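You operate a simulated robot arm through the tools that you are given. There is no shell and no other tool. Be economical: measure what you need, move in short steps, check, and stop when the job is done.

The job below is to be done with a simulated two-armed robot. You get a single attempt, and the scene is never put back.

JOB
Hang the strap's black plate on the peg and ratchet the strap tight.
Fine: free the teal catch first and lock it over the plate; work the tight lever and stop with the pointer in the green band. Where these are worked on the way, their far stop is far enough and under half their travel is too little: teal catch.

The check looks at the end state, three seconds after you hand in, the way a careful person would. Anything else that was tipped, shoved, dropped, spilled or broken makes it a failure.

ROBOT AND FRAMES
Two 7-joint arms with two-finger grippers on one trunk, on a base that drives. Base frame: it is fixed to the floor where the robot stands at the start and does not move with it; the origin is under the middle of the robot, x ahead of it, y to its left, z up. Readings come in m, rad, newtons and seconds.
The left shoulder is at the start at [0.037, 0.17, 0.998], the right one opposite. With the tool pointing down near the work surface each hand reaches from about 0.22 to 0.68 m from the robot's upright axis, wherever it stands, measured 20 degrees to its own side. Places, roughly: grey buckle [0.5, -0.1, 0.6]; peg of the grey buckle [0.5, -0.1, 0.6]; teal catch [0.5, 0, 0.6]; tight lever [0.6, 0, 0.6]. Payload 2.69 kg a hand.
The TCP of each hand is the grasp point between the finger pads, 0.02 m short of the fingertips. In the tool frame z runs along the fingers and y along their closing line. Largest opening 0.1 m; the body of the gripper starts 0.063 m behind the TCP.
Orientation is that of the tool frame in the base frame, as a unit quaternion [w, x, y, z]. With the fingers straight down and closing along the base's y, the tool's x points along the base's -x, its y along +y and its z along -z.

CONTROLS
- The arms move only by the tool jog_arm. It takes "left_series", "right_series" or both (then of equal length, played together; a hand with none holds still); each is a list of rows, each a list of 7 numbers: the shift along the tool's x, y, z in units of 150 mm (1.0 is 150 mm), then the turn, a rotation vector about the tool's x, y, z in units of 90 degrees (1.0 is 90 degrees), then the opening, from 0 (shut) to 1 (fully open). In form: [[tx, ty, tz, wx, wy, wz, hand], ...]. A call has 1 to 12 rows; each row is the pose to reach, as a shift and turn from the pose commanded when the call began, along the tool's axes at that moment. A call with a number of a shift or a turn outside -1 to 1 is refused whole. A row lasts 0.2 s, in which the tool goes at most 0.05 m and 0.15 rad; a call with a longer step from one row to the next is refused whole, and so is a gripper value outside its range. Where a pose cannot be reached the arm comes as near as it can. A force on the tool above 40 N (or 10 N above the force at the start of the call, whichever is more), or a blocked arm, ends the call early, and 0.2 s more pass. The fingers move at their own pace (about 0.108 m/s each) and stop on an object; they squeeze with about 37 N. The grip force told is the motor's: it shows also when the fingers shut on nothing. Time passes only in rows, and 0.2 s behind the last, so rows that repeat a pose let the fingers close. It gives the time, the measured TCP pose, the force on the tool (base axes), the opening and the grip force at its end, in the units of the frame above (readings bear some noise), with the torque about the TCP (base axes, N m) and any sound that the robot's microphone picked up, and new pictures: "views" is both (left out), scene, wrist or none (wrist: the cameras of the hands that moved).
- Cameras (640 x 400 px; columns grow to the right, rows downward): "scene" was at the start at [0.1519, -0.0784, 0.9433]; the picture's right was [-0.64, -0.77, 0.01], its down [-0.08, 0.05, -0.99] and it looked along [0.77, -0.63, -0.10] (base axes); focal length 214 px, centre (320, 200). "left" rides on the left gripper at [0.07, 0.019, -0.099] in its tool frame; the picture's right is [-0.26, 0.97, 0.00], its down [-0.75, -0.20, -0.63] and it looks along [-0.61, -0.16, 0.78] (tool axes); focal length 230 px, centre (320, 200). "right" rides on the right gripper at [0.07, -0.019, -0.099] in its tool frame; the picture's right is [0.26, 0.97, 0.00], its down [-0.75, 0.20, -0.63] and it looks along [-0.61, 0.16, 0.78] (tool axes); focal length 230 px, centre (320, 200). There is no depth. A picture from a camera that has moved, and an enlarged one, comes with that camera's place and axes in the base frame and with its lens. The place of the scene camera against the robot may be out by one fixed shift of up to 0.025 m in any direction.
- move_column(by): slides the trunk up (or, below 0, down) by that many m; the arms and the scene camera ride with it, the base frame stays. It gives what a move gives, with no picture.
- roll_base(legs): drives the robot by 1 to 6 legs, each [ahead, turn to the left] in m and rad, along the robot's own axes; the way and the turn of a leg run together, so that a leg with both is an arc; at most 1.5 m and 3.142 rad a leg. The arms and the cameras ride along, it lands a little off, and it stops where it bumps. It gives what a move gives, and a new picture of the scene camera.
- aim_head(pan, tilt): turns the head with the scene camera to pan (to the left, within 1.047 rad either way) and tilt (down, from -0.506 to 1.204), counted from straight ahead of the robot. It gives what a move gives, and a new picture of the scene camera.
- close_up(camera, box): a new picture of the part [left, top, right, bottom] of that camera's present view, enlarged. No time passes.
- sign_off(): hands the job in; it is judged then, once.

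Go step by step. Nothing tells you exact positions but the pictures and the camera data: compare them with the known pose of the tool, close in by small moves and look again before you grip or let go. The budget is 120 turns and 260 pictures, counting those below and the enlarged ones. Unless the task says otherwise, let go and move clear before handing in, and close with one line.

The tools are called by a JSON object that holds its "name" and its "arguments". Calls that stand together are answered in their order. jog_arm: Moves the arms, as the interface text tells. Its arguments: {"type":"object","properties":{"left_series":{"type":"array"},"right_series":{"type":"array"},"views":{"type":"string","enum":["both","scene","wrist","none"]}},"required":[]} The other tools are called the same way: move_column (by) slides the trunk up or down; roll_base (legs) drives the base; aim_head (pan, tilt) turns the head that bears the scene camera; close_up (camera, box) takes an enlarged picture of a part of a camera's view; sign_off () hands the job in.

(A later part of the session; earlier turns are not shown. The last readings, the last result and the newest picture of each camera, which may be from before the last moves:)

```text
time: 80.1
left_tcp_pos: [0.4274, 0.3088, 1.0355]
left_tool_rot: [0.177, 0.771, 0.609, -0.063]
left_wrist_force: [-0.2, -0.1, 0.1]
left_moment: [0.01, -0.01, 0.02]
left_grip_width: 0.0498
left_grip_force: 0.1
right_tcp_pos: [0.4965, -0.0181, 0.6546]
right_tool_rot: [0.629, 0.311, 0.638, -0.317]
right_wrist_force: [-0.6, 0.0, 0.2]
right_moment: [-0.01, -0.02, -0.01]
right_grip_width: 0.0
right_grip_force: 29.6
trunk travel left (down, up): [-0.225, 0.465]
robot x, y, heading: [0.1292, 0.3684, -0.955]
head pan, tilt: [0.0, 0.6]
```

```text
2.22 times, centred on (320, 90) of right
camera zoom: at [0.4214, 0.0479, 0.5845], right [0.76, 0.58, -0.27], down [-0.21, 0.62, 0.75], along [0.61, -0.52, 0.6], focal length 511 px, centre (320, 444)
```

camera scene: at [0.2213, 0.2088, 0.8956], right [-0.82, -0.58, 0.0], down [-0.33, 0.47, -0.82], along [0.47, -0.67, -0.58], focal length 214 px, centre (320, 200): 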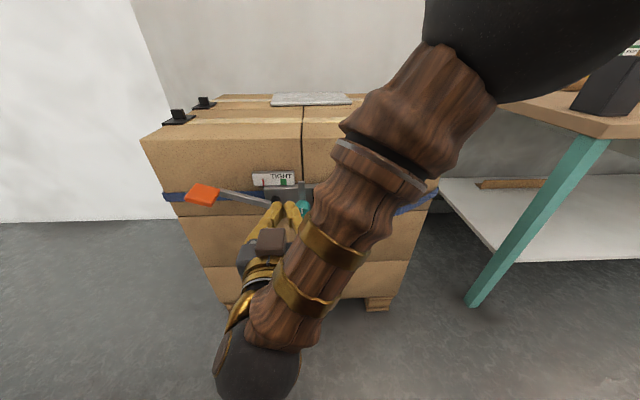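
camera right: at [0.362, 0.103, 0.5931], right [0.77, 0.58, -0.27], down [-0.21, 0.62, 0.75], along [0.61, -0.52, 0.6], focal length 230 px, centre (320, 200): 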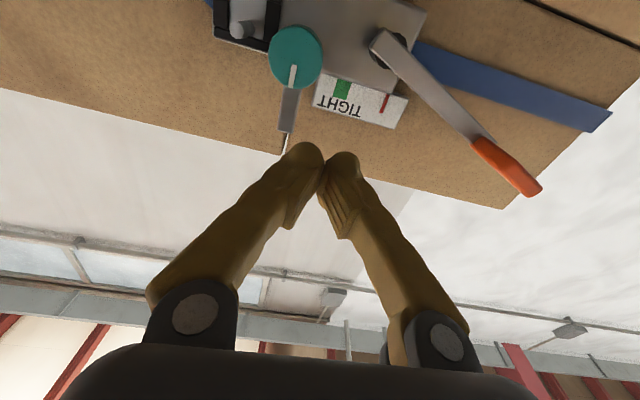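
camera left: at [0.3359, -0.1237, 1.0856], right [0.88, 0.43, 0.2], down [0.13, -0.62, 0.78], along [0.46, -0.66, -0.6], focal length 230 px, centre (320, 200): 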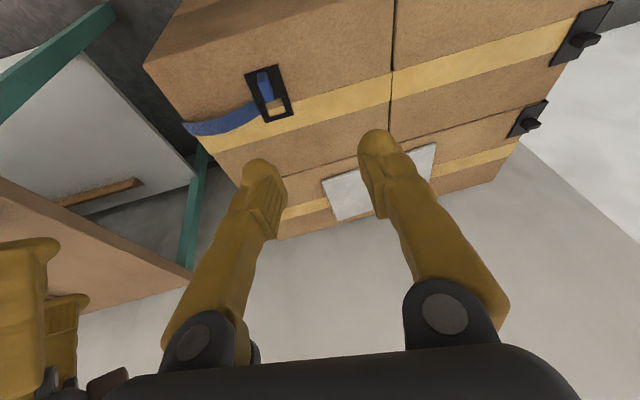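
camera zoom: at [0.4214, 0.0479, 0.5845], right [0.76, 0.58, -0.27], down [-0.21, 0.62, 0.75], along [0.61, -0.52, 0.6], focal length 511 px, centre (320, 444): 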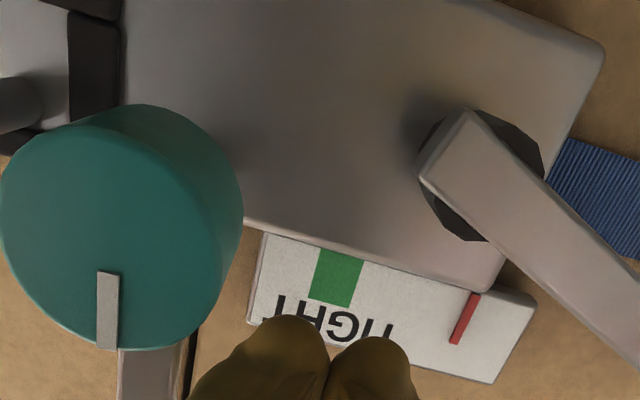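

Fingers are beside the bar. Sweep it right and down along an arc.

{"name": "jog_arm", "arguments": {"right_series": [[0, -0.09, 0, 0, 0, 0, 0], [-0.03, -0.16, 0, 0, 0, 0, 0], [-0.056, -0.231, 0, 0, 0, 0, 0], [-0.049, -0.311, 0, 0, 0, 0, 0], [-0.016, -0.391, 0, 0, 0, 0, 0], [0.021, -0.438, 0, 0, 0, 0, 0], [0.064, -0.478, 0, 0, 0, 0, 0]], "views": "none"}}

{"name": "close_up", "arguments": {"camera": "scene", "box": [250, 155, 350, 225]}}

{"name": "close_up", "arguments": {"camera": "right", "box": [200, 0, 440, 180]}}

```text
time: 81.7
left_tcp_pos: [0.4285, 0.3077, 1.0347]
left_tool_rot: [0.178, 0.77, 0.609, -0.063]
left_wrist_force: [-0.5, -0.2, 0.0]
left_moment: [0.03, -0.04, -0.02]
left_grip_width: 0.0499
left_grip_force: 0.1
right_tcp_pos: [0.4463, -0.0499, 0.6458]
right_tool_rot: [0.633, 0.306, 0.642, -0.307]
right_wrist_force: [-2.4, -0.4, 5.6]
right_moment: [-0.03, -0.05, 0.03]
right_grip_width: 0.0062
right_grip_force: 29.1
trunk travel left (down, up): [-0.225, 0.465]
robot x, y, heading: [0.1274, 0.3683, -0.954]
head pan, tilt: [0.0, 0.6]
```

```text
5.71 times, centred on (300, 190) of scene
camera zoom: at [0.221, 0.2089, 0.8957], right [-0.82, -0.58, 0.0], down [-0.33, 0.47, -0.82], along [0.47, -0.67, -0.58], focal length 1226 px, centre (434, 257)
```

zoom: 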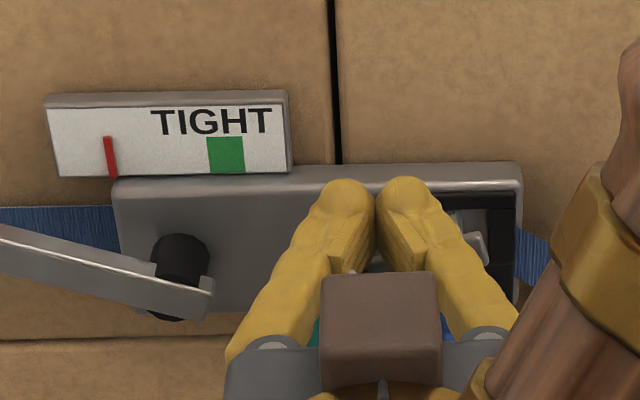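

```text
2.22 times, centred on (320, 90) of right
camera zoom: at [0.3704, 0.0161, 0.5768], right [0.75, 0.6, -0.26], down [-0.23, 0.61, 0.76], along [0.62, -0.51, 0.6], focal length 511 px, centre (320, 444)
```

zoom: 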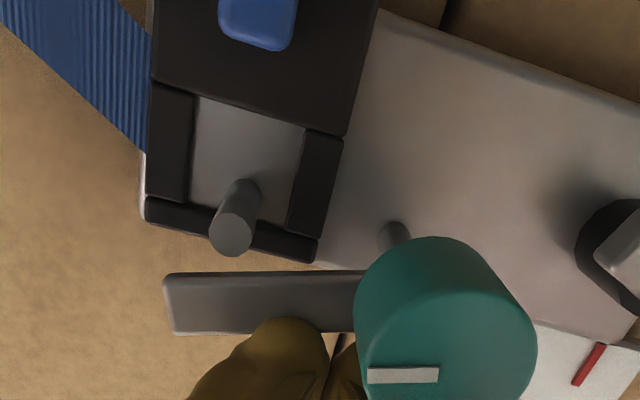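

The bar is nearly down; keep pressing it down over the peg.

{"name": "jog_arm", "arguments": {"right_series": [[0.03, -0.03, 0, 0, 0, 0, 0], [0.06, -0.05, 0, 0, 0, 0, 0], [0.09, -0.06, 0, 0, 0, 0, 0], [0.12, -0.06, 0, 0, 0, 0, 0]], "views": "none"}}

{"name": "close_up", "arguments": {"camera": "right", "box": [200, 0, 440, 180]}}

```text
time: 82.4
left_tcp_pos: [0.4213, 0.3212, 1.0289]
left_tool_rot: [0.164, 0.772, 0.611, -0.061]
left_wrist_force: [-0.3, -0.1, 0.4]
left_moment: [-0.01, -0.02, -0.03]
left_grip_width: 0.0497
left_grip_force: 0.2
right_tcp_pos: [0.4383, -0.0441, 0.6477]
right_tool_rot: [0.645, 0.301, 0.631, -0.309]
right_wrist_force: [0.1, 0.1, 0.4]
right_moment: [0.01, 0.0, -0.01]
right_grip_width: 0.0
right_grip_force: 29.7
trunk travel left (down, up): [-0.225, 0.465]
robot x, y, heading: [0.1252, 0.3702, -0.961]
head pan, tilt: [0.0, 0.6]
stopped in row 3 (right hand): the force on the tool passed its limit at 45 N (the readings are from after the stop); the commanded pose is now the measured one
```

```text
2.22 times, centred on (320, 90) of right
camera zoom: at [0.3629, 0.019, 0.5761], right [0.76, 0.6, -0.26], down [-0.25, 0.63, 0.74], along [0.61, -0.49, 0.62], focal length 511 px, centre (320, 444)
```

zoom: 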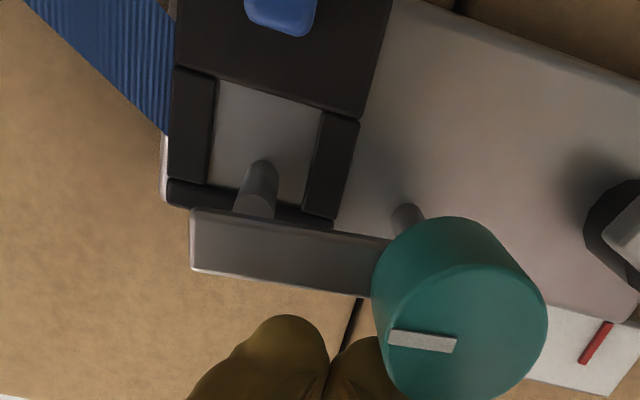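

Stopped at 45 N with the bar over the peg tip. Back the hand off and look from the scene camera.

{"name": "jog_arm", "arguments": {"right_series": [[-0.02, 0, -0.2, 0, 0, 0, 0], [-0.02, 0, -0.45, 0, 0, 0, 0], [-0.02, -0.2, -0.6, 0, 0, 0, 0], [-0.02, -0.5, -0.6, 0, 0, 0, 0], [-0.02, -0.8, -0.6, 0, 0, 0, 0]], "views": "wrist"}}

{"name": "close_up", "arguments": {"camera": "scene", "box": [270, 165, 350, 225]}}

{"name": "close_up", "arguments": {"camera": "right", "box": [280, 40, 520, 200]}}

```text
time: 83.6
left_tcp_pos: [0.4199, 0.32, 1.0288]
left_tool_rot: [0.164, 0.772, 0.611, -0.061]
left_wrist_force: [0.8, 0.6, 0.1]
left_moment: [-0.03, -0.01, 0.02]
left_grip_width: 0.0499
left_grip_force: 0.0
right_tcp_pos: [0.2854, -0.0466, 0.6506]
right_tool_rot: [0.642, 0.303, 0.634, -0.308]
right_wrist_force: [-0.7, -0.2, -0.5]
right_moment: [0.01, 0.0, 0.0]
right_grip_width: 0.0
right_grip_force: 29.7
trunk travel left (down, up): [-0.225, 0.465]
robot x, y, heading: [0.1272, 0.3719, -0.953]
head pan, tilt: [0.0, 0.6]
camera right: at [0.2097, 0.0171, 0.5787], right [0.75, 0.6, -0.26], down [-0.25, 0.62, 0.74], along [0.61, -0.5, 0.62], focal length 230 px, centre (320, 200)
```

right: 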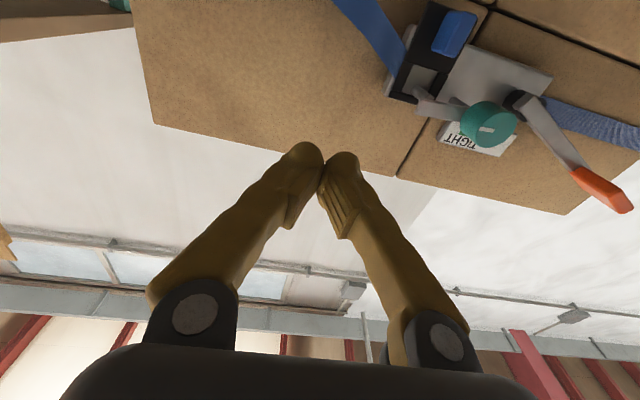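

```text
6.67 times, centred on (310, 195) of scene
camera zoom: at [0.2214, 0.2089, 0.8956], right [-0.82, -0.58, 0.0], down [-0.33, 0.47, -0.82], along [0.47, -0.67, -0.58], focal length 1430 px, centre (387, 233)
```

zoom: 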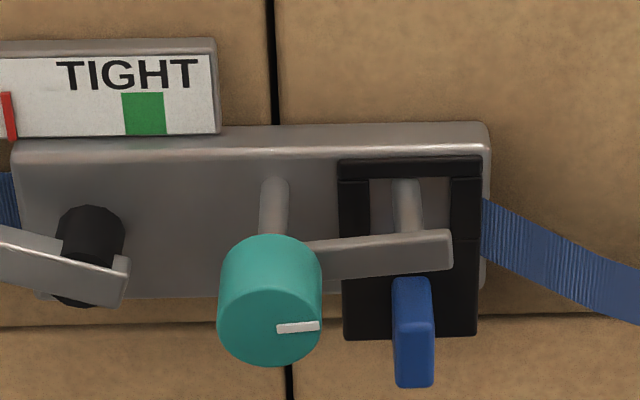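

```text
2.50 times, centred on (400, 120) of right
camera zoom: at [0.2097, 0.0171, 0.5787], right [0.75, 0.6, -0.26], down [-0.25, 0.62, 0.74], along [0.61, -0.5, 0.62], focal length 575 px, centre (120, 400)
```

zoom: 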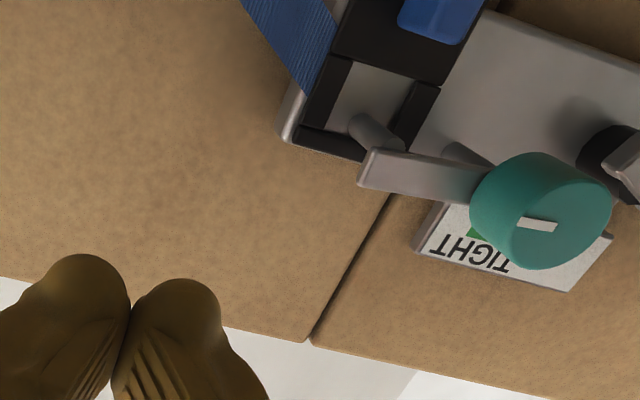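

The bar covers the peg but stands a few degrees above where it started. Press it down from above near its tip to reach the stop.

{"name": "jog_arm", "arguments": {"right_series": [[-0.06, 0.25, 0, 0, 0, 0, 0], [-0.06, 0.5, 0.1, 0, 0, 0, 0], [-0.06, 0.66, 0.3, 0, 0, 0, 0], [-0.06, 0.66, 0.5, 0, 0, 0, 0], [-0.06, 0.66, 0.66, 0, 0, 0, 0], [-0.06, 0.66, 0.66, 0, 0, 0, 0]], "views": "none"}}

{"name": "close_up", "arguments": {"camera": "right", "box": [200, 0, 440, 180]}}

{"name": "close_up", "arguments": {"camera": "scene", "box": [270, 165, 350, 225]}}

```text
time: 85.0
left_tcp_pos: [0.4208, 0.3196, 1.0291]
left_tool_rot: [0.163, 0.772, 0.612, -0.06]
left_wrist_force: [-0.6, 0.9, 0.3]
left_moment: [-0.02, -0.01, 0.04]
left_grip_width: 0.05
left_grip_force: 0.1
right_tcp_pos: [0.4274, -0.0659, 0.6629]
right_tool_rot: [0.644, 0.303, 0.63, -0.311]
right_wrist_force: [0.1, 0.1, 0.1]
right_moment: [-0.01, 0.0, 0.0]
right_grip_width: 0.0
right_grip_force: 29.5
trunk travel left (down, up): [-0.225, 0.465]
robot x, y, heading: [0.1263, 0.3715, -0.964]
head pan, tilt: [0.0, 0.6]
```

```text
2.22 times, centred on (320, 90) of right
camera zoom: at [0.352, -0.0021, 0.5901], right [0.76, 0.6, -0.26], down [-0.25, 0.63, 0.74], along [0.6, -0.49, 0.63], focal length 511 px, centre (320, 444)
```

zoom: 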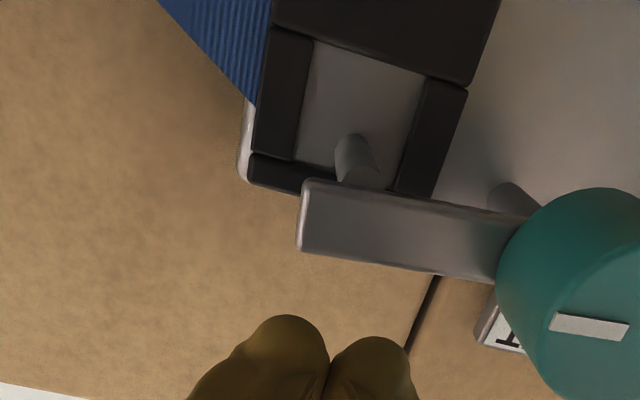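

```text
6.67 times, centred on (310, 195) of scene
camera zoom: at [0.2213, 0.2087, 0.8956], right [-0.82, -0.58, 0.0], down [-0.33, 0.47, -0.82], along [0.47, -0.67, -0.58], focal length 1430 px, centre (387, 233)
```

zoom: 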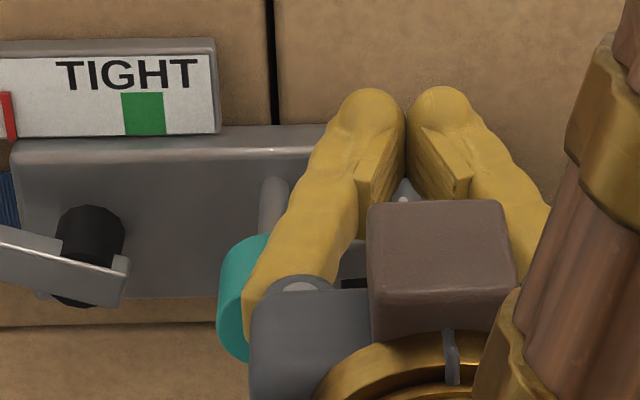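

Finger is above the bar near its end. Press down gradually.

{"name": "jog_arm", "arguments": {"right_series": [[0.06, 0, 0, 0, 0, 0, 0], [0.11, 0, 0, 0, 0, 0, 0], [0.15, 0, 0, 0, 0, 0, 0], [0.18, 0, 0, 0, 0, 0, 0], [0.21, 0, 0, 0, 0, 0, 0], [0.24, 0, 0, 0, 0, 0, 0]], "views": "none"}}

{"name": "close_up", "arguments": {"camera": "right", "box": [200, 0, 440, 180]}}

```text
time: 86.4
left_tcp_pos: [0.4132, 0.3315, 1.0241]
left_tool_rot: [0.15, 0.774, 0.613, -0.061]
left_wrist_force: [1.3, 0.0, -0.1]
left_moment: [0.04, 0.01, 0.02]
left_grip_width: 0.05
left_grip_force: 0.1
right_tcp_pos: [0.4192, -0.0696, 0.6398]
right_tool_rot: [0.652, 0.3, 0.618, -0.321]
right_wrist_force: [1.2, 0.8, -0.4]
right_moment: [-0.03, -0.01, 0.02]
right_grip_width: 0.0
right_grip_force: 29.3
trunk travel left (down, up): [-0.225, 0.465]
robot x, y, heading: [0.1281, 0.3673, -0.955]
head pan, tilt: [0.0, 0.6]
stopped in row 6 (right hand): the force on the tool passed its limit at 40 N (the readings are from after the stop); the commanded pose is now the measured one
```

```text
2.22 times, centred on (320, 90) of right
camera zoom: at [0.347, -0.0079, 0.5639], right [0.77, 0.58, -0.26], down [-0.25, 0.66, 0.71], along [0.59, -0.48, 0.65], focal length 511 px, centre (320, 444)
```

zoom: 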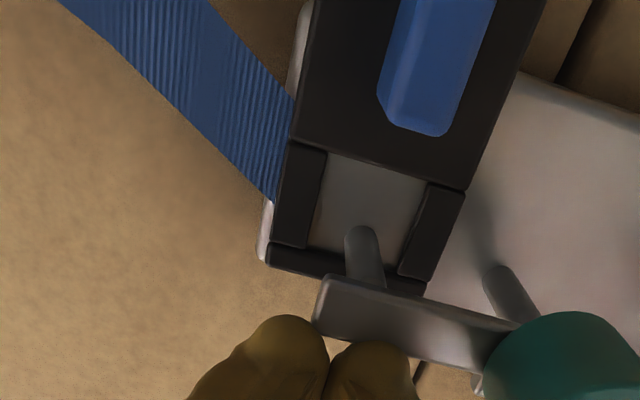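

{"name": "jog_arm", "arguments": {"right_series": [[-0.03, 0, -0.15, 0, 0, 0, 0], [-0.03, 0, -0.4, 0, 0, 0, 0], [-0.03, -0.2, -0.6, 0, 0, 0, 0], [-0.03, -0.5, -0.6, 0, 0, 0, 0], [-0.03, -0.8, -0.6, 0, 0, 0, 0]], "views": "none"}}

{"name": "close_up", "arguments": {"camera": "scene", "box": [270, 165, 350, 225]}}

```text
time: 87.6
left_tcp_pos: [0.4126, 0.3319, 1.0243]
left_tool_rot: [0.15, 0.774, 0.612, -0.059]
left_wrist_force: [-0.4, 1.1, -0.4]
left_moment: [0.01, 0.01, 0.01]
left_grip_width: 0.05
left_grip_force: 0.0
right_tcp_pos: [0.2712, -0.0709, 0.6401]
right_tool_rot: [0.652, 0.3, 0.62, -0.317]
right_wrist_force: [0.2, 0.2, -0.4]
right_moment: [0.0, 0.01, -0.01]
right_grip_width: 0.0
right_grip_force: 29.2
trunk travel left (down, up): [-0.225, 0.465]
robot x, y, heading: [0.1241, 0.3718, -0.958]
head pan, tilt: [0.0, 0.6]
```

```text
6.67 times, centred on (310, 195) of scene
camera zoom: at [0.2212, 0.2087, 0.8956], right [-0.82, -0.58, 0.0], down [-0.33, 0.47, -0.82], along [0.47, -0.67, -0.58], focal length 1430 px, centre (387, 233)
```

zoom: 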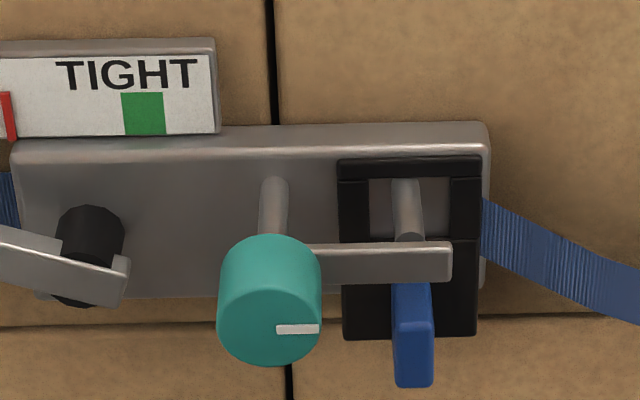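

The catch is horizontal across the peg again, as it was at the start — locked over the plate. Now look at the lever and gauge.

{"name": "close_up", "arguments": {"camera": "scene", "box": [150, 150, 310, 250]}}

{"name": "close_up", "arguments": {"camera": "right", "box": [380, 0, 640, 200]}}

```text
4.00 times, centred on (230, 200) of scene
camera zoom: at [0.2212, 0.2087, 0.8956], right [-0.82, -0.58, 0.0], down [-0.33, 0.47, -0.82], along [0.47, -0.67, -0.58], focal length 858 px, centre (680, 200)
```

zoom: 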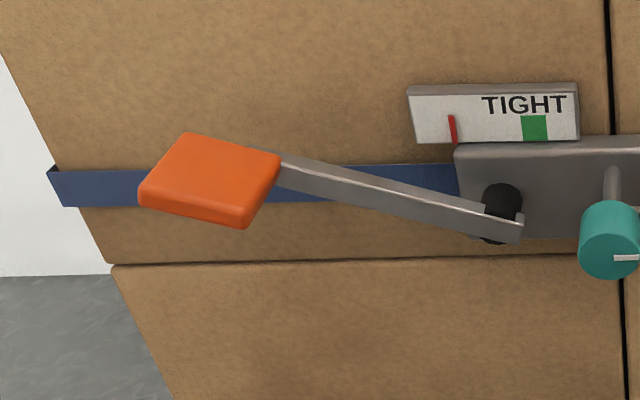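

```text
2.00 times, centred on (510, 100) of right
camera zoom: at [0.1987, -0.0073, 0.5642], right [0.77, 0.59, -0.26], down [-0.26, 0.65, 0.72], along [0.59, -0.48, 0.65], focal length 460 px, centre (-60, 400)
```

zoom: 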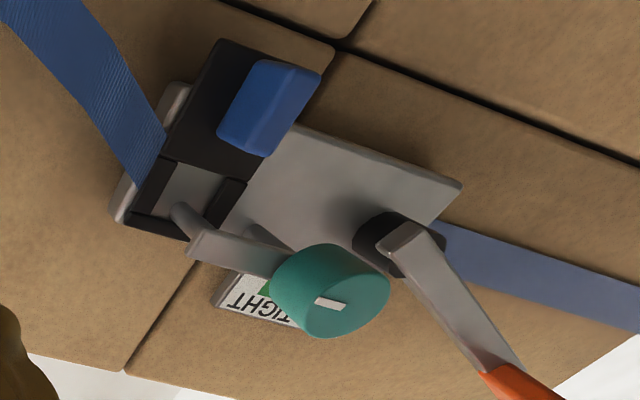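

The handle (orange slab) is at about (0.632, 0.075, 0.65), lever hub to its right. I'll use the left hand as a horizontal fork; first reorient it above and in front of the handle.

{"name": "jog_arm", "arguments": {"left_series": [[-0.025, 0.066, 0.09, -0.072, -0.02, 0.039, 0.5], [-0.05, 0.13, 0.18, -0.145, -0.04, 0.078, 0.5], [-0.076, 0.2, 0.27, -0.217, -0.061, 0.117, 0.5], [-0.1, 0.265, 0.36, -0.289, -0.081, 0.156, 0.5], [-0.127, 0.33, 0.45, -0.361, -0.101, 0.195, 0.5], [-0.153, 0.4, 0.55, -0.434, -0.122, 0.233, 0.5], [-0.178, 0.465, 0.64, -0.506, -0.142, 0.272, 0.5], [-0.204, 0.53, 0.73, -0.578, -0.162, 0.311, 0.5], [-0.229, 0.6, 0.82, -0.65, -0.182, 0.35, 0.5], [-0.255, 0.66, 0.91, -0.723, -0.203, 0.389, 0.5], [-0.28, 0.73, 1.0, -0.795, -0.223, 0.428, 0.5]], "views": "scene"}}

```text
time: 90.0
left_tcp_pos: [0.5657, 0.1469, 0.8757]
left_tool_rot: [0.687, 0.652, 0.222, 0.232]
left_wrist_force: [-1.8, 0.3, 0.5]
left_moment: [0.04, 0.08, 0.1]
left_grip_width: 0.0499
left_grip_force: 0.0
left hand out of reach, approached as far as the arm can: row 1, 2, 3, 4, 5, 6, 7, 8, 9, 10, 11
right_tcp_pos: [0.271, -0.0708, 0.6396]
right_tool_rot: [0.653, 0.301, 0.619, -0.317]
right_wrist_force: [-0.4, 0.0, -0.3]
right_moment: [-0.01, 0.02, 0.05]
right_grip_width: 0.0
right_grip_force: 29.8
trunk travel left (down, up): [-0.225, 0.465]
robot x, y, heading: [0.1307, 0.3752, -0.958]
head pan, tilt: [0.0, 0.6]
camera scene: at [0.2183, 0.2081, 0.8958], right [-0.82, -0.58, 0.0], down [-0.33, 0.47, -0.82], along [0.47, -0.67, -0.58], focal length 214 px, centre (320, 200)
```

scene: 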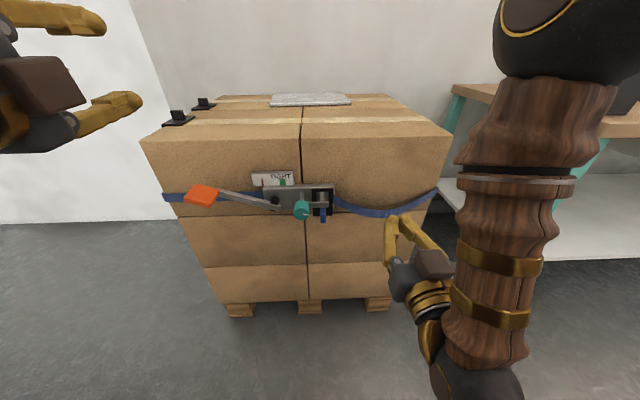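

{"name": "jog_arm", "arguments": {"left_series": [[0, -0.25, -0.05, 0, 0, 0, 0.5], [0, -0.5, -0.05, 0, 0, 0, 0.5], [0, -0.75, -0.05, 0, 0, 0, 0.5], [0, -1.0, -0.05, 0, 0, 0, 0.5]], "views": "both"}}

```text
time: 91.0
left_tcp_pos: [0.5646, 0.1489, 0.7238]
left_tool_rot: [0.684, 0.654, 0.226, 0.233]
left_wrist_force: [-0.1, 0.1, -0.1]
left_moment: [0.0, -0.02, 0.0]
left_grip_width: 0.0499
left_grip_force: 0.0
right_tcp_pos: [0.272, -0.0691, 0.6407]
right_tool_rot: [0.653, 0.299, 0.62, -0.317]
right_wrist_force: [-1.2, 0.1, -0.3]
right_moment: [0.02, 0.02, 0.01]
right_grip_width: 0.0
right_grip_force: 29.7
trunk travel left (down, up): [-0.225, 0.465]
robot x, y, heading: [0.1238, 0.3711, -0.96]
head pan, tilt: [0.0, 0.6]
camera scene: at [0.2213, 0.2087, 0.8956], right [-0.82, -0.58, 0.0], down [-0.33, 0.47, -0.82], along [0.47, -0.67, -0.58], focal length 214 px, centre (320, 200)
camera left: at [0.5583, 0.2706, 0.7377], right [-0.23, -0.12, 0.97], down [-0.97, 0.03, -0.22], along [0.0, -0.99, -0.12], focal length 230 px, centre (320, 200)
```

scene: 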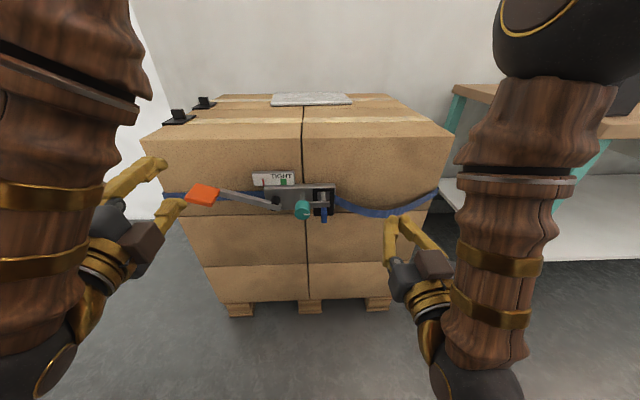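
left: 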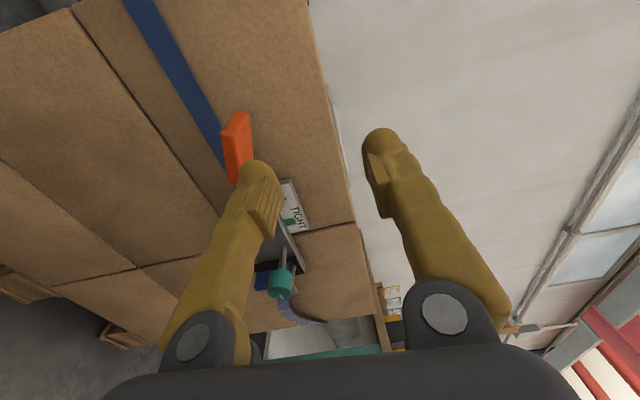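

Refined handle centre: (0.616, 0.081, 0.656). Descend to its height, then check before advancing.

{"name": "jog_arm", "arguments": {"left_series": [[0, -0.16, 0, 0, 0, 0, 0.5], [0, -0.32, 0, 0, 0, 0, 0.5], [0, -0.47, 0, 0, 0, 0, 0.5], [0, -0.47, 0.1, 0, 0, 0, 0.5], [0, -0.47, 0.1, 0, 0, 0, 0.5]], "views": "wrist"}}

{"name": "close_up", "arguments": {"camera": "scene", "box": [130, 140, 290, 240]}}

```text
time: 92.2
left_tcp_pos: [0.5793, 0.1375, 0.6541]
left_tool_rot: [0.682, 0.654, 0.227, 0.236]
left_wrist_force: [-0.7, 0.1, 0.6]
left_moment: [-0.05, 0.03, 0.0]
left_grip_width: 0.05
left_grip_force: 0.1
right_tcp_pos: [0.2716, -0.0708, 0.6401]
right_tool_rot: [0.653, 0.299, 0.62, -0.317]
right_wrist_force: [0.4, -0.4, -0.1]
right_moment: [0.0, 0.02, 0.0]
right_grip_width: 0.0001
right_grip_force: 29.8
trunk travel left (down, up): [-0.225, 0.465]
robot x, y, heading: [0.1253, 0.3716, -0.954]
head pan, tilt: [0.0, 0.6]
camera left: at [0.5735, 0.2586, 0.6692], right [-0.23, -0.13, 0.97], down [-0.97, 0.02, -0.23], along [0.01, -0.99, -0.13], focal length 230 px, centre (320, 200)
```

left: 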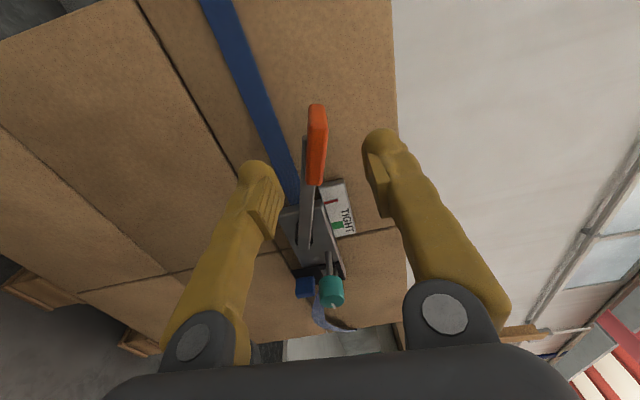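

```text
4.00 times, centred on (210, 190) of scene
camera zoom: at [0.2213, 0.2087, 0.8956], right [-0.82, -0.58, 0.0], down [-0.33, 0.47, -0.82], along [0.47, -0.67, -0.58], focal length 858 px, centre (760, 240)
```

zoom: 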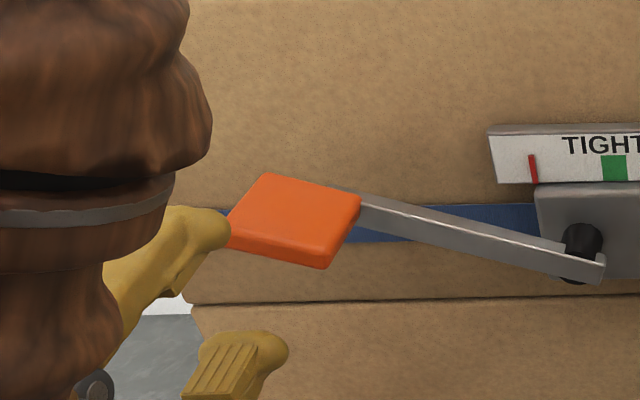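

The handle lies right between the fingers. Advance 6 cm to fork it, narrow the gap, then push down a little to test which way ratchets.

{"name": "jog_arm", "arguments": {"left_series": [[0, -0.01, 0.13, 0, 0, 0, 0.5], [0, -0.015, 0.27, 0, 0, 0, 0.5], [0, -0.02, 0.4, 0, 0, 0, 0.5], [0, -0.02, 0.4, 0, 0, 0, 0.32], [0, -0.02, 0.4, 0, 0, 0, 0.32]], "views": "wrist"}}

{"name": "jog_arm", "arguments": {"left_series": [[0.01, -0.06, 0, 0, 0, -0.04, 0.32], [0.02, -0.12, 0, 0, 0, -0.08, 0.32], [0.025, -0.19, 0, 0, 0, -0.12, 0.32], [0.03, -0.25, 0, 0, 0, -0.167, 0.32], [0.03, -0.25, 0, 0, 0, -0.167, 0.32]], "views": "wrist"}}

{"name": "close_up", "arguments": {"camera": "scene", "box": [130, 140, 290, 240]}}

```text
time: 93.4
left_tcp_pos: [0.6161, 0.0907, 0.6533]
left_tool_rot: [0.684, 0.652, 0.228, 0.236]
left_wrist_force: [0.0, 0.3, -0.7]
left_moment: [0.0, 0.02, 0.04]
left_grip_width: 0.0316
left_grip_force: 0.0
right_tcp_pos: [0.2731, -0.0703, 0.6406]
right_tool_rot: [0.652, 0.3, 0.619, -0.318]
right_wrist_force: [-1.0, 0.1, -0.2]
right_moment: [-0.01, -0.02, 0.02]
right_grip_width: 0.0002
right_grip_force: 29.7
trunk travel left (down, up): [-0.225, 0.465]
robot x, y, heading: [0.1247, 0.3701, -0.957]
head pan, tilt: [0.0, 0.6]
camera left: at [0.6081, 0.2116, 0.6696], right [-0.23, -0.12, 0.97], down [-0.97, 0.02, -0.23], along [0.01, -0.99, -0.12], focal length 230 px, centre (320, 200)
```

left: 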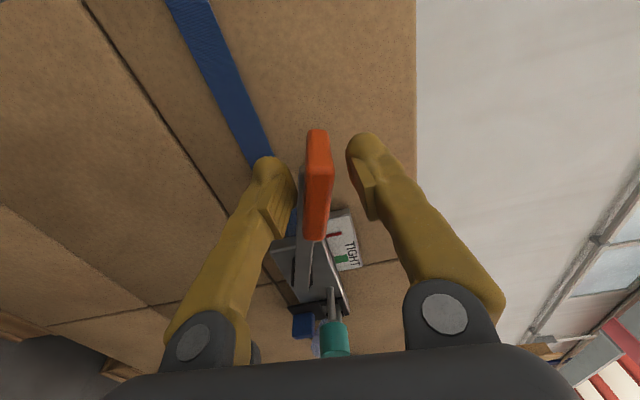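

```text
time: 94.6
left_tcp_pos: [0.6141, 0.0864, 0.6151]
left_tool_rot: [0.709, 0.618, 0.308, 0.141]
left_wrist_force: [-1.1, -0.6, 3.3]
left_moment: [0.0, -0.07, 0.01]
left_grip_width: 0.034
left_grip_force: 1.8
right_tcp_pos: [0.2722, -0.0698, 0.6393]
right_tool_rot: [0.653, 0.299, 0.62, -0.317]
right_wrist_force: [-0.4, 0.2, -0.6]
right_moment: [0.01, 0.01, 0.0]
right_grip_width: 0.0001
right_grip_force: 29.8
trunk travel left (down, up): [-0.225, 0.465]
robot x, y, heading: [0.124, 0.3727, -0.958]
head pan, tilt: [0.0, 0.6]
camera left: at [0.6116, 0.2084, 0.612], right [-0.02, 0.04, 1.0], down [-1.0, 0.03, -0.02], along [-0.03, -1.0, 0.04], focal length 230 px, centre (320, 200)
```

left: 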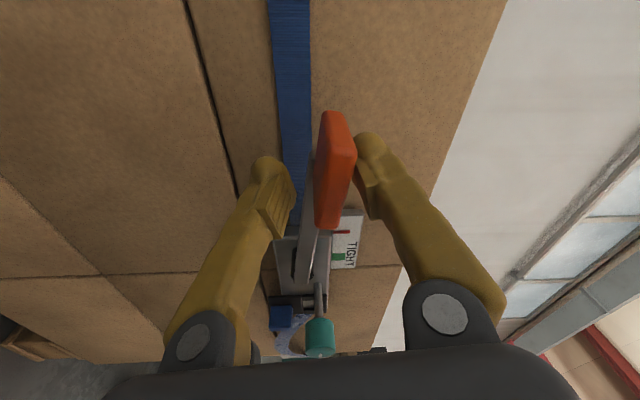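

```text
4.00 times, centred on (210, 190) of scene
camera zoom: at [0.2211, 0.2087, 0.8956], right [-0.82, -0.58, 0.0], down [-0.33, 0.47, -0.82], along [0.47, -0.67, -0.58], focal length 858 px, centre (760, 240)
```

zoom: 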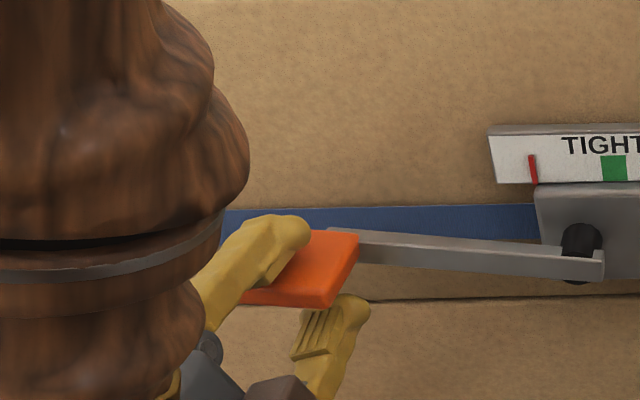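

Lever follows easily; pointer unchanged so far. Continue the down-stroke to about -30° and watch the gauge.

{"name": "jog_arm", "arguments": {"left_series": [[0.022, -0.1, 0, 0, 0, -0.067, 0.32], [0.033, -0.202, 0, 0, 0, -0.133, 0.32], [0.033, -0.305, 0, 0, 0, -0.2, 0.32], [0.023, -0.407, 0, 0, 0, -0.267, 0.32], [0.002, -0.507, 0, 0, 0, -0.333, 0.32]], "views": "none"}}

{"name": "close_up", "arguments": {"camera": "scene", "box": [150, 150, 310, 250]}}

```text
time: 95.8
left_tcp_pos: [0.6024, 0.079, 0.5586]
left_tool_rot: [0.734, 0.515, 0.442, -0.038]
left_wrist_force: [1.5, 3.0, 5.7]
left_moment: [-0.02, -0.16, -0.01]
left_grip_width: 0.0355
left_grip_force: 2.8
right_tcp_pos: [0.2672, -0.0623, 0.6381]
right_tool_rot: [0.644, 0.303, 0.629, -0.313]
right_wrist_force: [-0.4, -0.7, 0.1]
right_moment: [0.0, 0.0, -0.02]
right_grip_width: 0.0
right_grip_force: 30.1
trunk travel left (down, up): [-0.225, 0.465]
robot x, y, heading: [0.1273, 0.3721, -0.957]
head pan, tilt: [0.0, 0.6]
stopped in row 5 (left hand): the force on the tool passed its limit at 48 N (the readings are from after the stop); the commanded pose is now the measured one
```

```text
4.00 times, centred on (230, 200) of scene
camera zoom: at [0.2214, 0.2086, 0.8955], right [-0.82, -0.58, 0.0], down [-0.33, 0.47, -0.82], along [0.47, -0.67, -0.58], focal length 858 px, centre (680, 200)
```

zoom: 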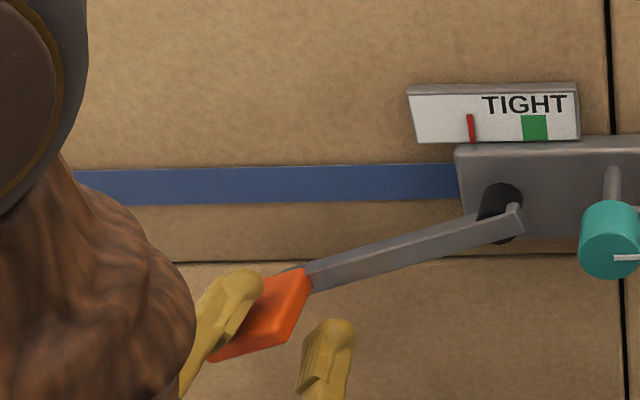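

The pointer moved right (452→470 px; green is 521–549). The down-stroke tightens and reached its lower stop. Raise the lever back for another stroke.

{"name": "jog_arm", "arguments": {"left_series": [[-0.04, 0.124, 0, 0, 0, 0.09, 0.32], [-0.098, 0.244, 0, 0, 0, 0.18, 0.32], [-0.175, 0.357, 0, 0, 0, 0.271, 0.32], [-0.267, 0.458, 0, 0, 0, 0.361, 0.32], [-0.372, 0.545, 0, 0, 0, 0.451, 0.32]], "views": "none"}}

{"name": "close_up", "arguments": {"camera": "scene", "box": [150, 150, 310, 250]}}

```text
time: 97.0
left_tcp_pos: [0.6161, 0.1006, 0.6535]
left_tool_rot: [0.698, 0.637, 0.239, 0.224]
left_wrist_force: [0.3, 0.9, -0.7]
left_moment: [0.01, 0.0, -0.02]
left_grip_width: 0.0319
left_grip_force: 0.1
right_tcp_pos: [0.2672, -0.0625, 0.6386]
right_tool_rot: [0.645, 0.303, 0.628, -0.314]
right_wrist_force: [0.7, 0.1, -0.2]
right_moment: [-0.01, -0.03, -0.01]
right_grip_width: 0.0
right_grip_force: 29.9
trunk travel left (down, up): [-0.225, 0.465]
robot x, y, heading: [0.1244, 0.3709, -0.958]
head pan, tilt: [0.0, 0.6]
```

```text
4.00 times, centred on (230, 200) of scene
camera zoom: at [0.2212, 0.2087, 0.8955], right [-0.82, -0.58, 0.0], down [-0.33, 0.47, -0.82], along [0.47, -0.67, -0.58], focal length 858 px, centre (680, 200)
```

zoom: 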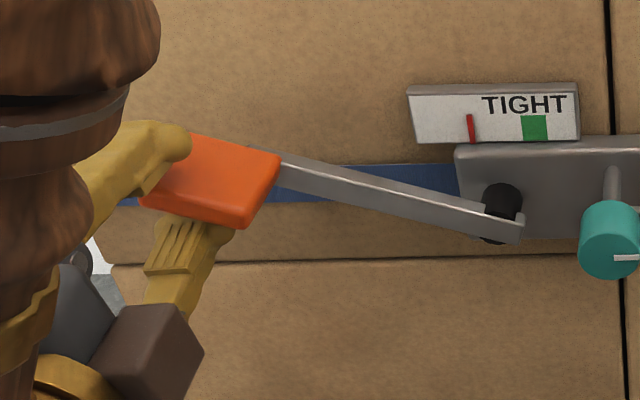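

The ratchet held the pointer. Do a full down-and-up cycle in one call (stopping short of the lower stop), then check.

{"name": "jog_arm", "arguments": {"left_series": [[0.009, -0.109, 0.03, 0.02, 0, -0.069, 0.32], [0.005, -0.217, 0.05, 0.04, 0, -0.137, 0.32], [-0.011, -0.324, 0.05, 0.04, 0, -0.206, 0.32], [-0.037, -0.427, 0.05, 0.04, 0, -0.275, 0.32], [-0.074, -0.522, 0.05, 0.04, 0, -0.343, 0.32], [-0.121, -0.613, 0.05, 0.04, 0, -0.411, 0.32], [-0.074, -0.522, 0.05, 0.04, 0, -0.343, 0.32], [-0.037, -0.427, 0.05, 0.04, 0, -0.275, 0.32], [-0.011, -0.324, 0.05, 0.04, 0, -0.206, 0.32], [0.005, -0.217, 0.05, 0.04, 0, -0.137, 0.32], [0.009, -0.109, 0.05, 0.04, 0, -0.069, 0.32], [0, 0, 0.05, 0.04, 0, 0, 0.32]], "views": "none"}}

{"name": "close_up", "arguments": {"camera": "scene", "box": [150, 150, 310, 250]}}

```text
time: 99.6
left_tcp_pos: [0.6182, 0.0922, 0.655]
left_tool_rot: [0.678, 0.658, 0.245, 0.217]
left_wrist_force: [-0.2, -0.5, 0.3]
left_moment: [0.01, -0.03, 0.03]
left_grip_width: 0.0323
left_grip_force: 0.1
right_tcp_pos: [0.2662, -0.0627, 0.6374]
right_tool_rot: [0.645, 0.302, 0.628, -0.313]
right_wrist_force: [-0.5, -0.6, 0.2]
right_moment: [0.01, 0.0, -0.01]
right_grip_width: 0.0001
right_grip_force: 29.2
trunk travel left (down, up): [-0.225, 0.465]
robot x, y, heading: [0.1241, 0.3725, -0.954]
head pan, tilt: [0.0, 0.6]
```

```text
4.00 times, centred on (230, 200) of scene
camera zoom: at [0.2212, 0.2087, 0.8956], right [-0.82, -0.58, 0.0], down [-0.33, 0.47, -0.82], along [0.47, -0.67, -0.58], focal length 858 px, centre (680, 200)
```

zoom: 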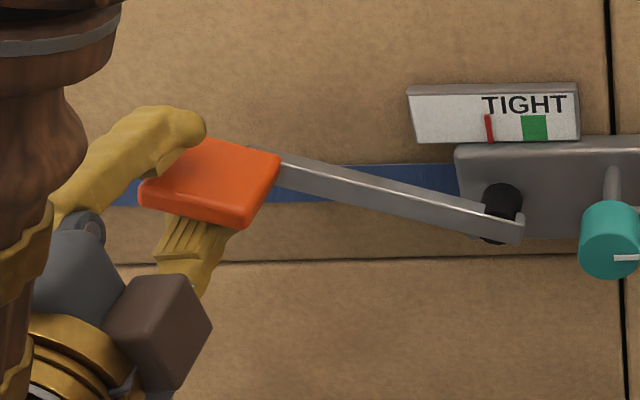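

Each stroke moves the pointer ~18 px (now 488). Repeat the same cycle once more.

{"name": "jog_arm", "arguments": {"left_series": [[0.009, -0.109, 0, 0, 0, -0.069, 0.32], [0.005, -0.217, 0, 0, 0, -0.137, 0.32], [-0.011, -0.324, 0, 0, 0, -0.206, 0.32], [-0.037, -0.427, 0, 0, 0, -0.275, 0.32], [-0.074, -0.522, 0, 0, 0, -0.343, 0.32], [-0.121, -0.613, 0, 0, 0, -0.411, 0.32], [-0.074, -0.522, 0, 0, 0, -0.343, 0.32], [-0.037, -0.427, 0, 0, 0, -0.275, 0.32], [-0.011, -0.324, 0, 0, 0, -0.206, 0.32], [0.005, -0.217, 0, 0, 0, -0.137, 0.32], [0.009, -0.109, 0, 0, 0, -0.069, 0.32], [0, 0, 0, 0, 0, 0, 0.32]], "views": "none"}}

{"name": "close_up", "arguments": {"camera": "scene", "box": [150, 150, 310, 250]}}

```text
time: 102.2
left_tcp_pos: [0.6199, 0.093, 0.6567]
left_tool_rot: [0.678, 0.658, 0.245, 0.216]
left_wrist_force: [0.7, -0.1, -0.9]
left_moment: [0.0, 0.02, 0.0]
left_grip_width: 0.0321
left_grip_force: 0.1
right_tcp_pos: [0.2662, -0.0626, 0.6385]
right_tool_rot: [0.644, 0.303, 0.628, -0.314]
right_wrist_force: [-0.4, 0.1, 0.0]
right_moment: [0.03, 0.0, 0.01]
right_grip_width: 0.0001
right_grip_force: 29.3
trunk travel left (down, up): [-0.225, 0.465]
robot x, y, heading: [0.1238, 0.3724, -0.954]
head pan, tilt: [0.0, 0.6]
```

```text
4.00 times, centred on (230, 200) of scene
camera zoom: at [0.2212, 0.2087, 0.8956], right [-0.82, -0.58, 0.0], down [-0.33, 0.47, -0.82], along [0.47, -0.67, -0.58], focal length 858 px, centre (680, 200)
```

zoom: 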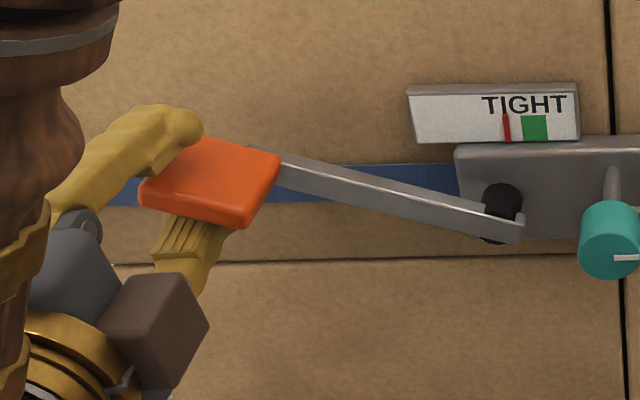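

Pointer at ~506, just left of the green band. One more cycle.

{"name": "jog_arm", "arguments": {"left_series": [[0.009, -0.109, 0, 0, 0, -0.069, 0.32], [0.005, -0.217, 0, 0, 0, -0.137, 0.32], [-0.011, -0.324, 0, 0, 0, -0.206, 0.32], [-0.037, -0.427, 0, 0, 0, -0.275, 0.32], [-0.074, -0.522, 0, 0, 0, -0.343, 0.32], [-0.121, -0.613, 0, 0, 0, -0.411, 0.32], [-0.074, -0.522, 0, 0, 0, -0.343, 0.32], [-0.037, -0.427, 0, 0, 0, -0.275, 0.32], [-0.011, -0.324, 0, 0, 0, -0.206, 0.32], [0.005, -0.217, 0, 0, 0, -0.137, 0.32], [0.009, -0.109, 0, 0, 0, -0.069, 0.32], [0, 0, 0, 0, 0, 0, 0.32]], "views": "none"}}

{"name": "close_up", "arguments": {"camera": "scene", "box": [240, 160, 320, 210]}}

```text
time: 104.8
left_tcp_pos: [0.6193, 0.0929, 0.6565]
left_tool_rot: [0.678, 0.657, 0.247, 0.217]
left_wrist_force: [0.5, -0.9, 0.6]
left_moment: [0.01, 0.0, -0.02]
left_grip_width: 0.0319
left_grip_force: 0.1
right_tcp_pos: [0.2672, -0.0623, 0.6383]
right_tool_rot: [0.645, 0.303, 0.628, -0.313]
right_wrist_force: [-0.2, -0.4, -0.2]
right_moment: [0.02, 0.0, 0.02]
right_grip_width: 0.0
right_grip_force: 29.6
trunk travel left (down, up): [-0.225, 0.465]
robot x, y, heading: [0.1281, 0.3673, -0.953]
head pan, tilt: [0.0, 0.6]
```

```text
8.00 times, centred on (280, 185) of scene
camera zoom: at [0.2212, 0.2087, 0.8956], right [-0.82, -0.58, 0.0], down [-0.33, 0.47, -0.82], along [0.47, -0.67, -0.58], focal length 1716 px, centre (640, 320)
```

zoom: 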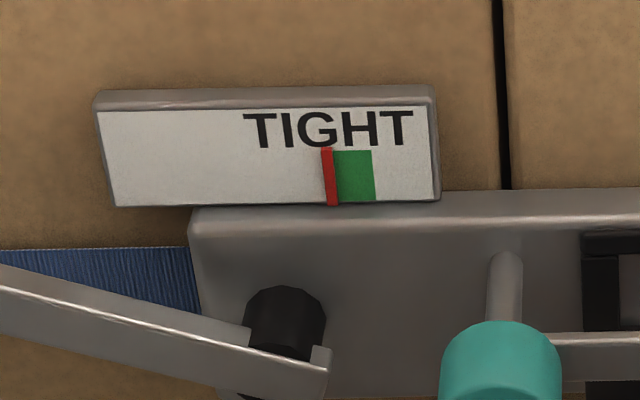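

The pointer is at the left edge of the green. Do a partial stroke (to about -12°) and check.

{"name": "jog_arm", "arguments": {"left_series": [[0.009, -0.109, 0, 0, 0, -0.069, 0.32], [0.005, -0.217, 0, 0, 0, -0.137, 0.32], [-0.011, -0.324, 0, 0, 0, -0.206, 0.32], [-0.037, -0.427, 0, 0, 0, -0.275, 0.32]], "views": "none"}}

{"name": "close_up", "arguments": {"camera": "scene", "box": [240, 160, 320, 210]}}

```text
time: 105.8
left_tcp_pos: [0.6077, 0.0832, 0.5929]
left_tool_rot: [0.711, 0.59, 0.379, 0.061]
left_wrist_force: [1.9, 1.0, 4.2]
left_moment: [0.0, -0.06, 0.02]
left_grip_width: 0.0354
left_grip_force: 2.7
right_tcp_pos: [0.2659, -0.0621, 0.6384]
right_tool_rot: [0.645, 0.302, 0.628, -0.313]
right_wrist_force: [0.0, 0.2, 0.3]
right_moment: [-0.02, -0.01, -0.02]
right_grip_width: 0.0003
right_grip_force: 28.9
trunk travel left (down, up): [-0.225, 0.465]
robot x, y, heading: [0.1232, 0.3712, -0.957]
head pan, tilt: [0.0, 0.6]
```

```text
8.00 times, centred on (280, 185) of scene
camera zoom: at [0.2211, 0.2089, 0.8957], right [-0.82, -0.58, 0.0], down [-0.33, 0.47, -0.82], along [0.47, -0.67, -0.58], focal length 1716 px, centre (640, 320)
```

zoom: 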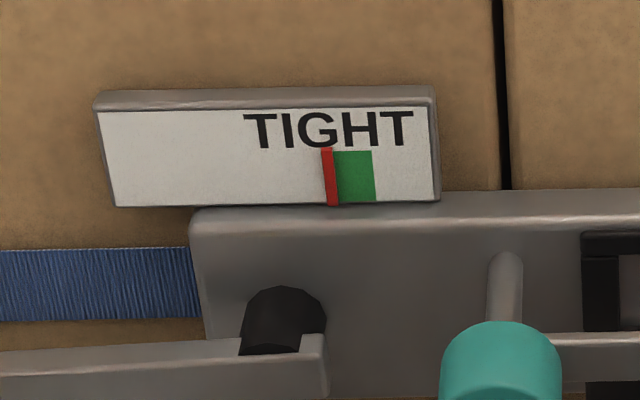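

Pointer unchanged so far; the click comes later in the stroke. Lower a bit more in a small step and look.

{"name": "jog_arm", "arguments": {"left_series": [[-0.008, -0.05, 0, 0, 0, -0.035, 0.32], [-0.008, -0.05, 0, 0, 0, -0.035, 0.32]], "views": "none"}}

{"name": "close_up", "arguments": {"camera": "scene", "box": [240, 160, 320, 210]}}

```text
time: 106.4
left_tcp_pos: [0.6031, 0.0802, 0.5872]
left_tool_rot: [0.713, 0.579, 0.394, 0.04]
left_wrist_force: [1.7, 0.2, 4.9]
left_moment: [0.01, -0.08, 0.05]
left_grip_width: 0.0356
left_grip_force: 3.1
right_tcp_pos: [0.2666, -0.0629, 0.637]
right_tool_rot: [0.645, 0.302, 0.629, -0.312]
right_wrist_force: [0.4, -0.9, 0.1]
right_moment: [0.02, 0.0, 0.0]
right_grip_width: 0.0
right_grip_force: 29.9
trunk travel left (down, up): [-0.225, 0.465]
robot x, y, heading: [0.1258, 0.3701, -0.95]
head pan, tilt: [0.0, 0.6]
```

```text
8.00 times, centred on (280, 185) of scene
camera zoom: at [0.2211, 0.2089, 0.8957], right [-0.82, -0.58, 0.0], down [-0.33, 0.47, -0.82], along [0.47, -0.67, -0.58], focal length 1716 px, centre (640, 320)
```

zoom: 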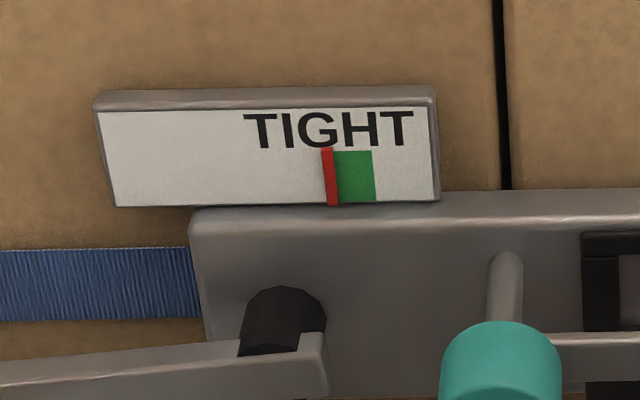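

The click only comes at the end of the stroke. The pointer is near the left edge of the green; check it from the left wrist camera, which looks from the opposite side, to judge parallax.

{"name": "close_up", "arguments": {"camera": "left", "box": [280, 180, 400, 280]}}

{"name": "close_up", "arguments": {"camera": "right", "box": [440, 60, 540, 160]}}

```text
4.00 times, centred on (340, 230) of left
camera zoom: at [0.598, 0.2005, 0.5667], right [0.21, 0.18, 0.96], down [-0.98, 0.05, 0.2], along [-0.01, -0.98, 0.19], focal length 920 px, centre (240, 80)
```

zoom: 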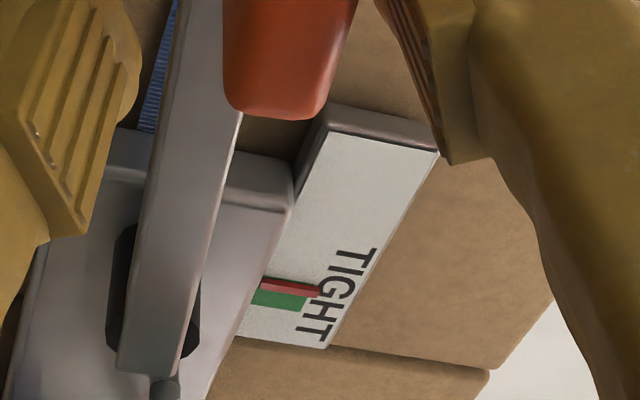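

```text
4.00 times, centred on (490, 110) of right
camera zoom: at [0.1925, 0.0016, 0.5656], right [0.76, 0.59, -0.26], down [-0.24, 0.64, 0.73], along [0.6, -0.49, 0.63], focal length 920 px, centre (-360, 560)
```

zoom: 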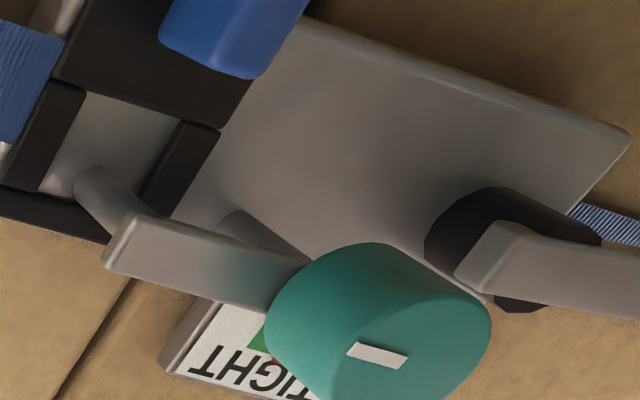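

{"name": "close_up", "arguments": {"camera": "scene", "box": [272, 174, 296, 189]}}

{"name": "close_up", "arguments": {"camera": "left", "box": [336, 238, 372, 268]}}

```text
16.00 times, centred on (284, 182) of scene
camera zoom: at [0.2211, 0.2089, 0.8957], right [-0.82, -0.58, 0.0], down [-0.33, 0.47, -0.82], along [0.47, -0.67, -0.58], focal length 3432 px, centre (896, 496)
```

zoom: 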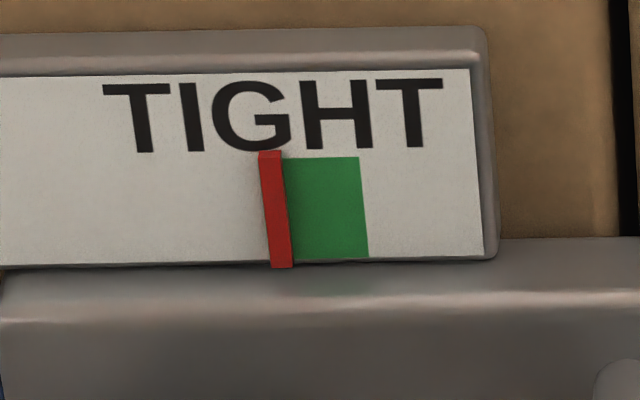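

```text
13.33 times, centred on (354, 253) of left
camera zoom: at [0.598, 0.2005, 0.5667], right [0.21, 0.18, 0.96], down [-0.98, 0.05, 0.2], along [-0.01, -0.98, 0.19], focal length 3068 px, centre (-133, -507)
```

zoom: 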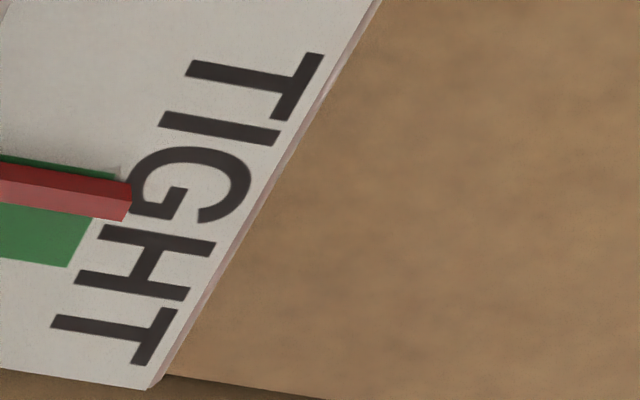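

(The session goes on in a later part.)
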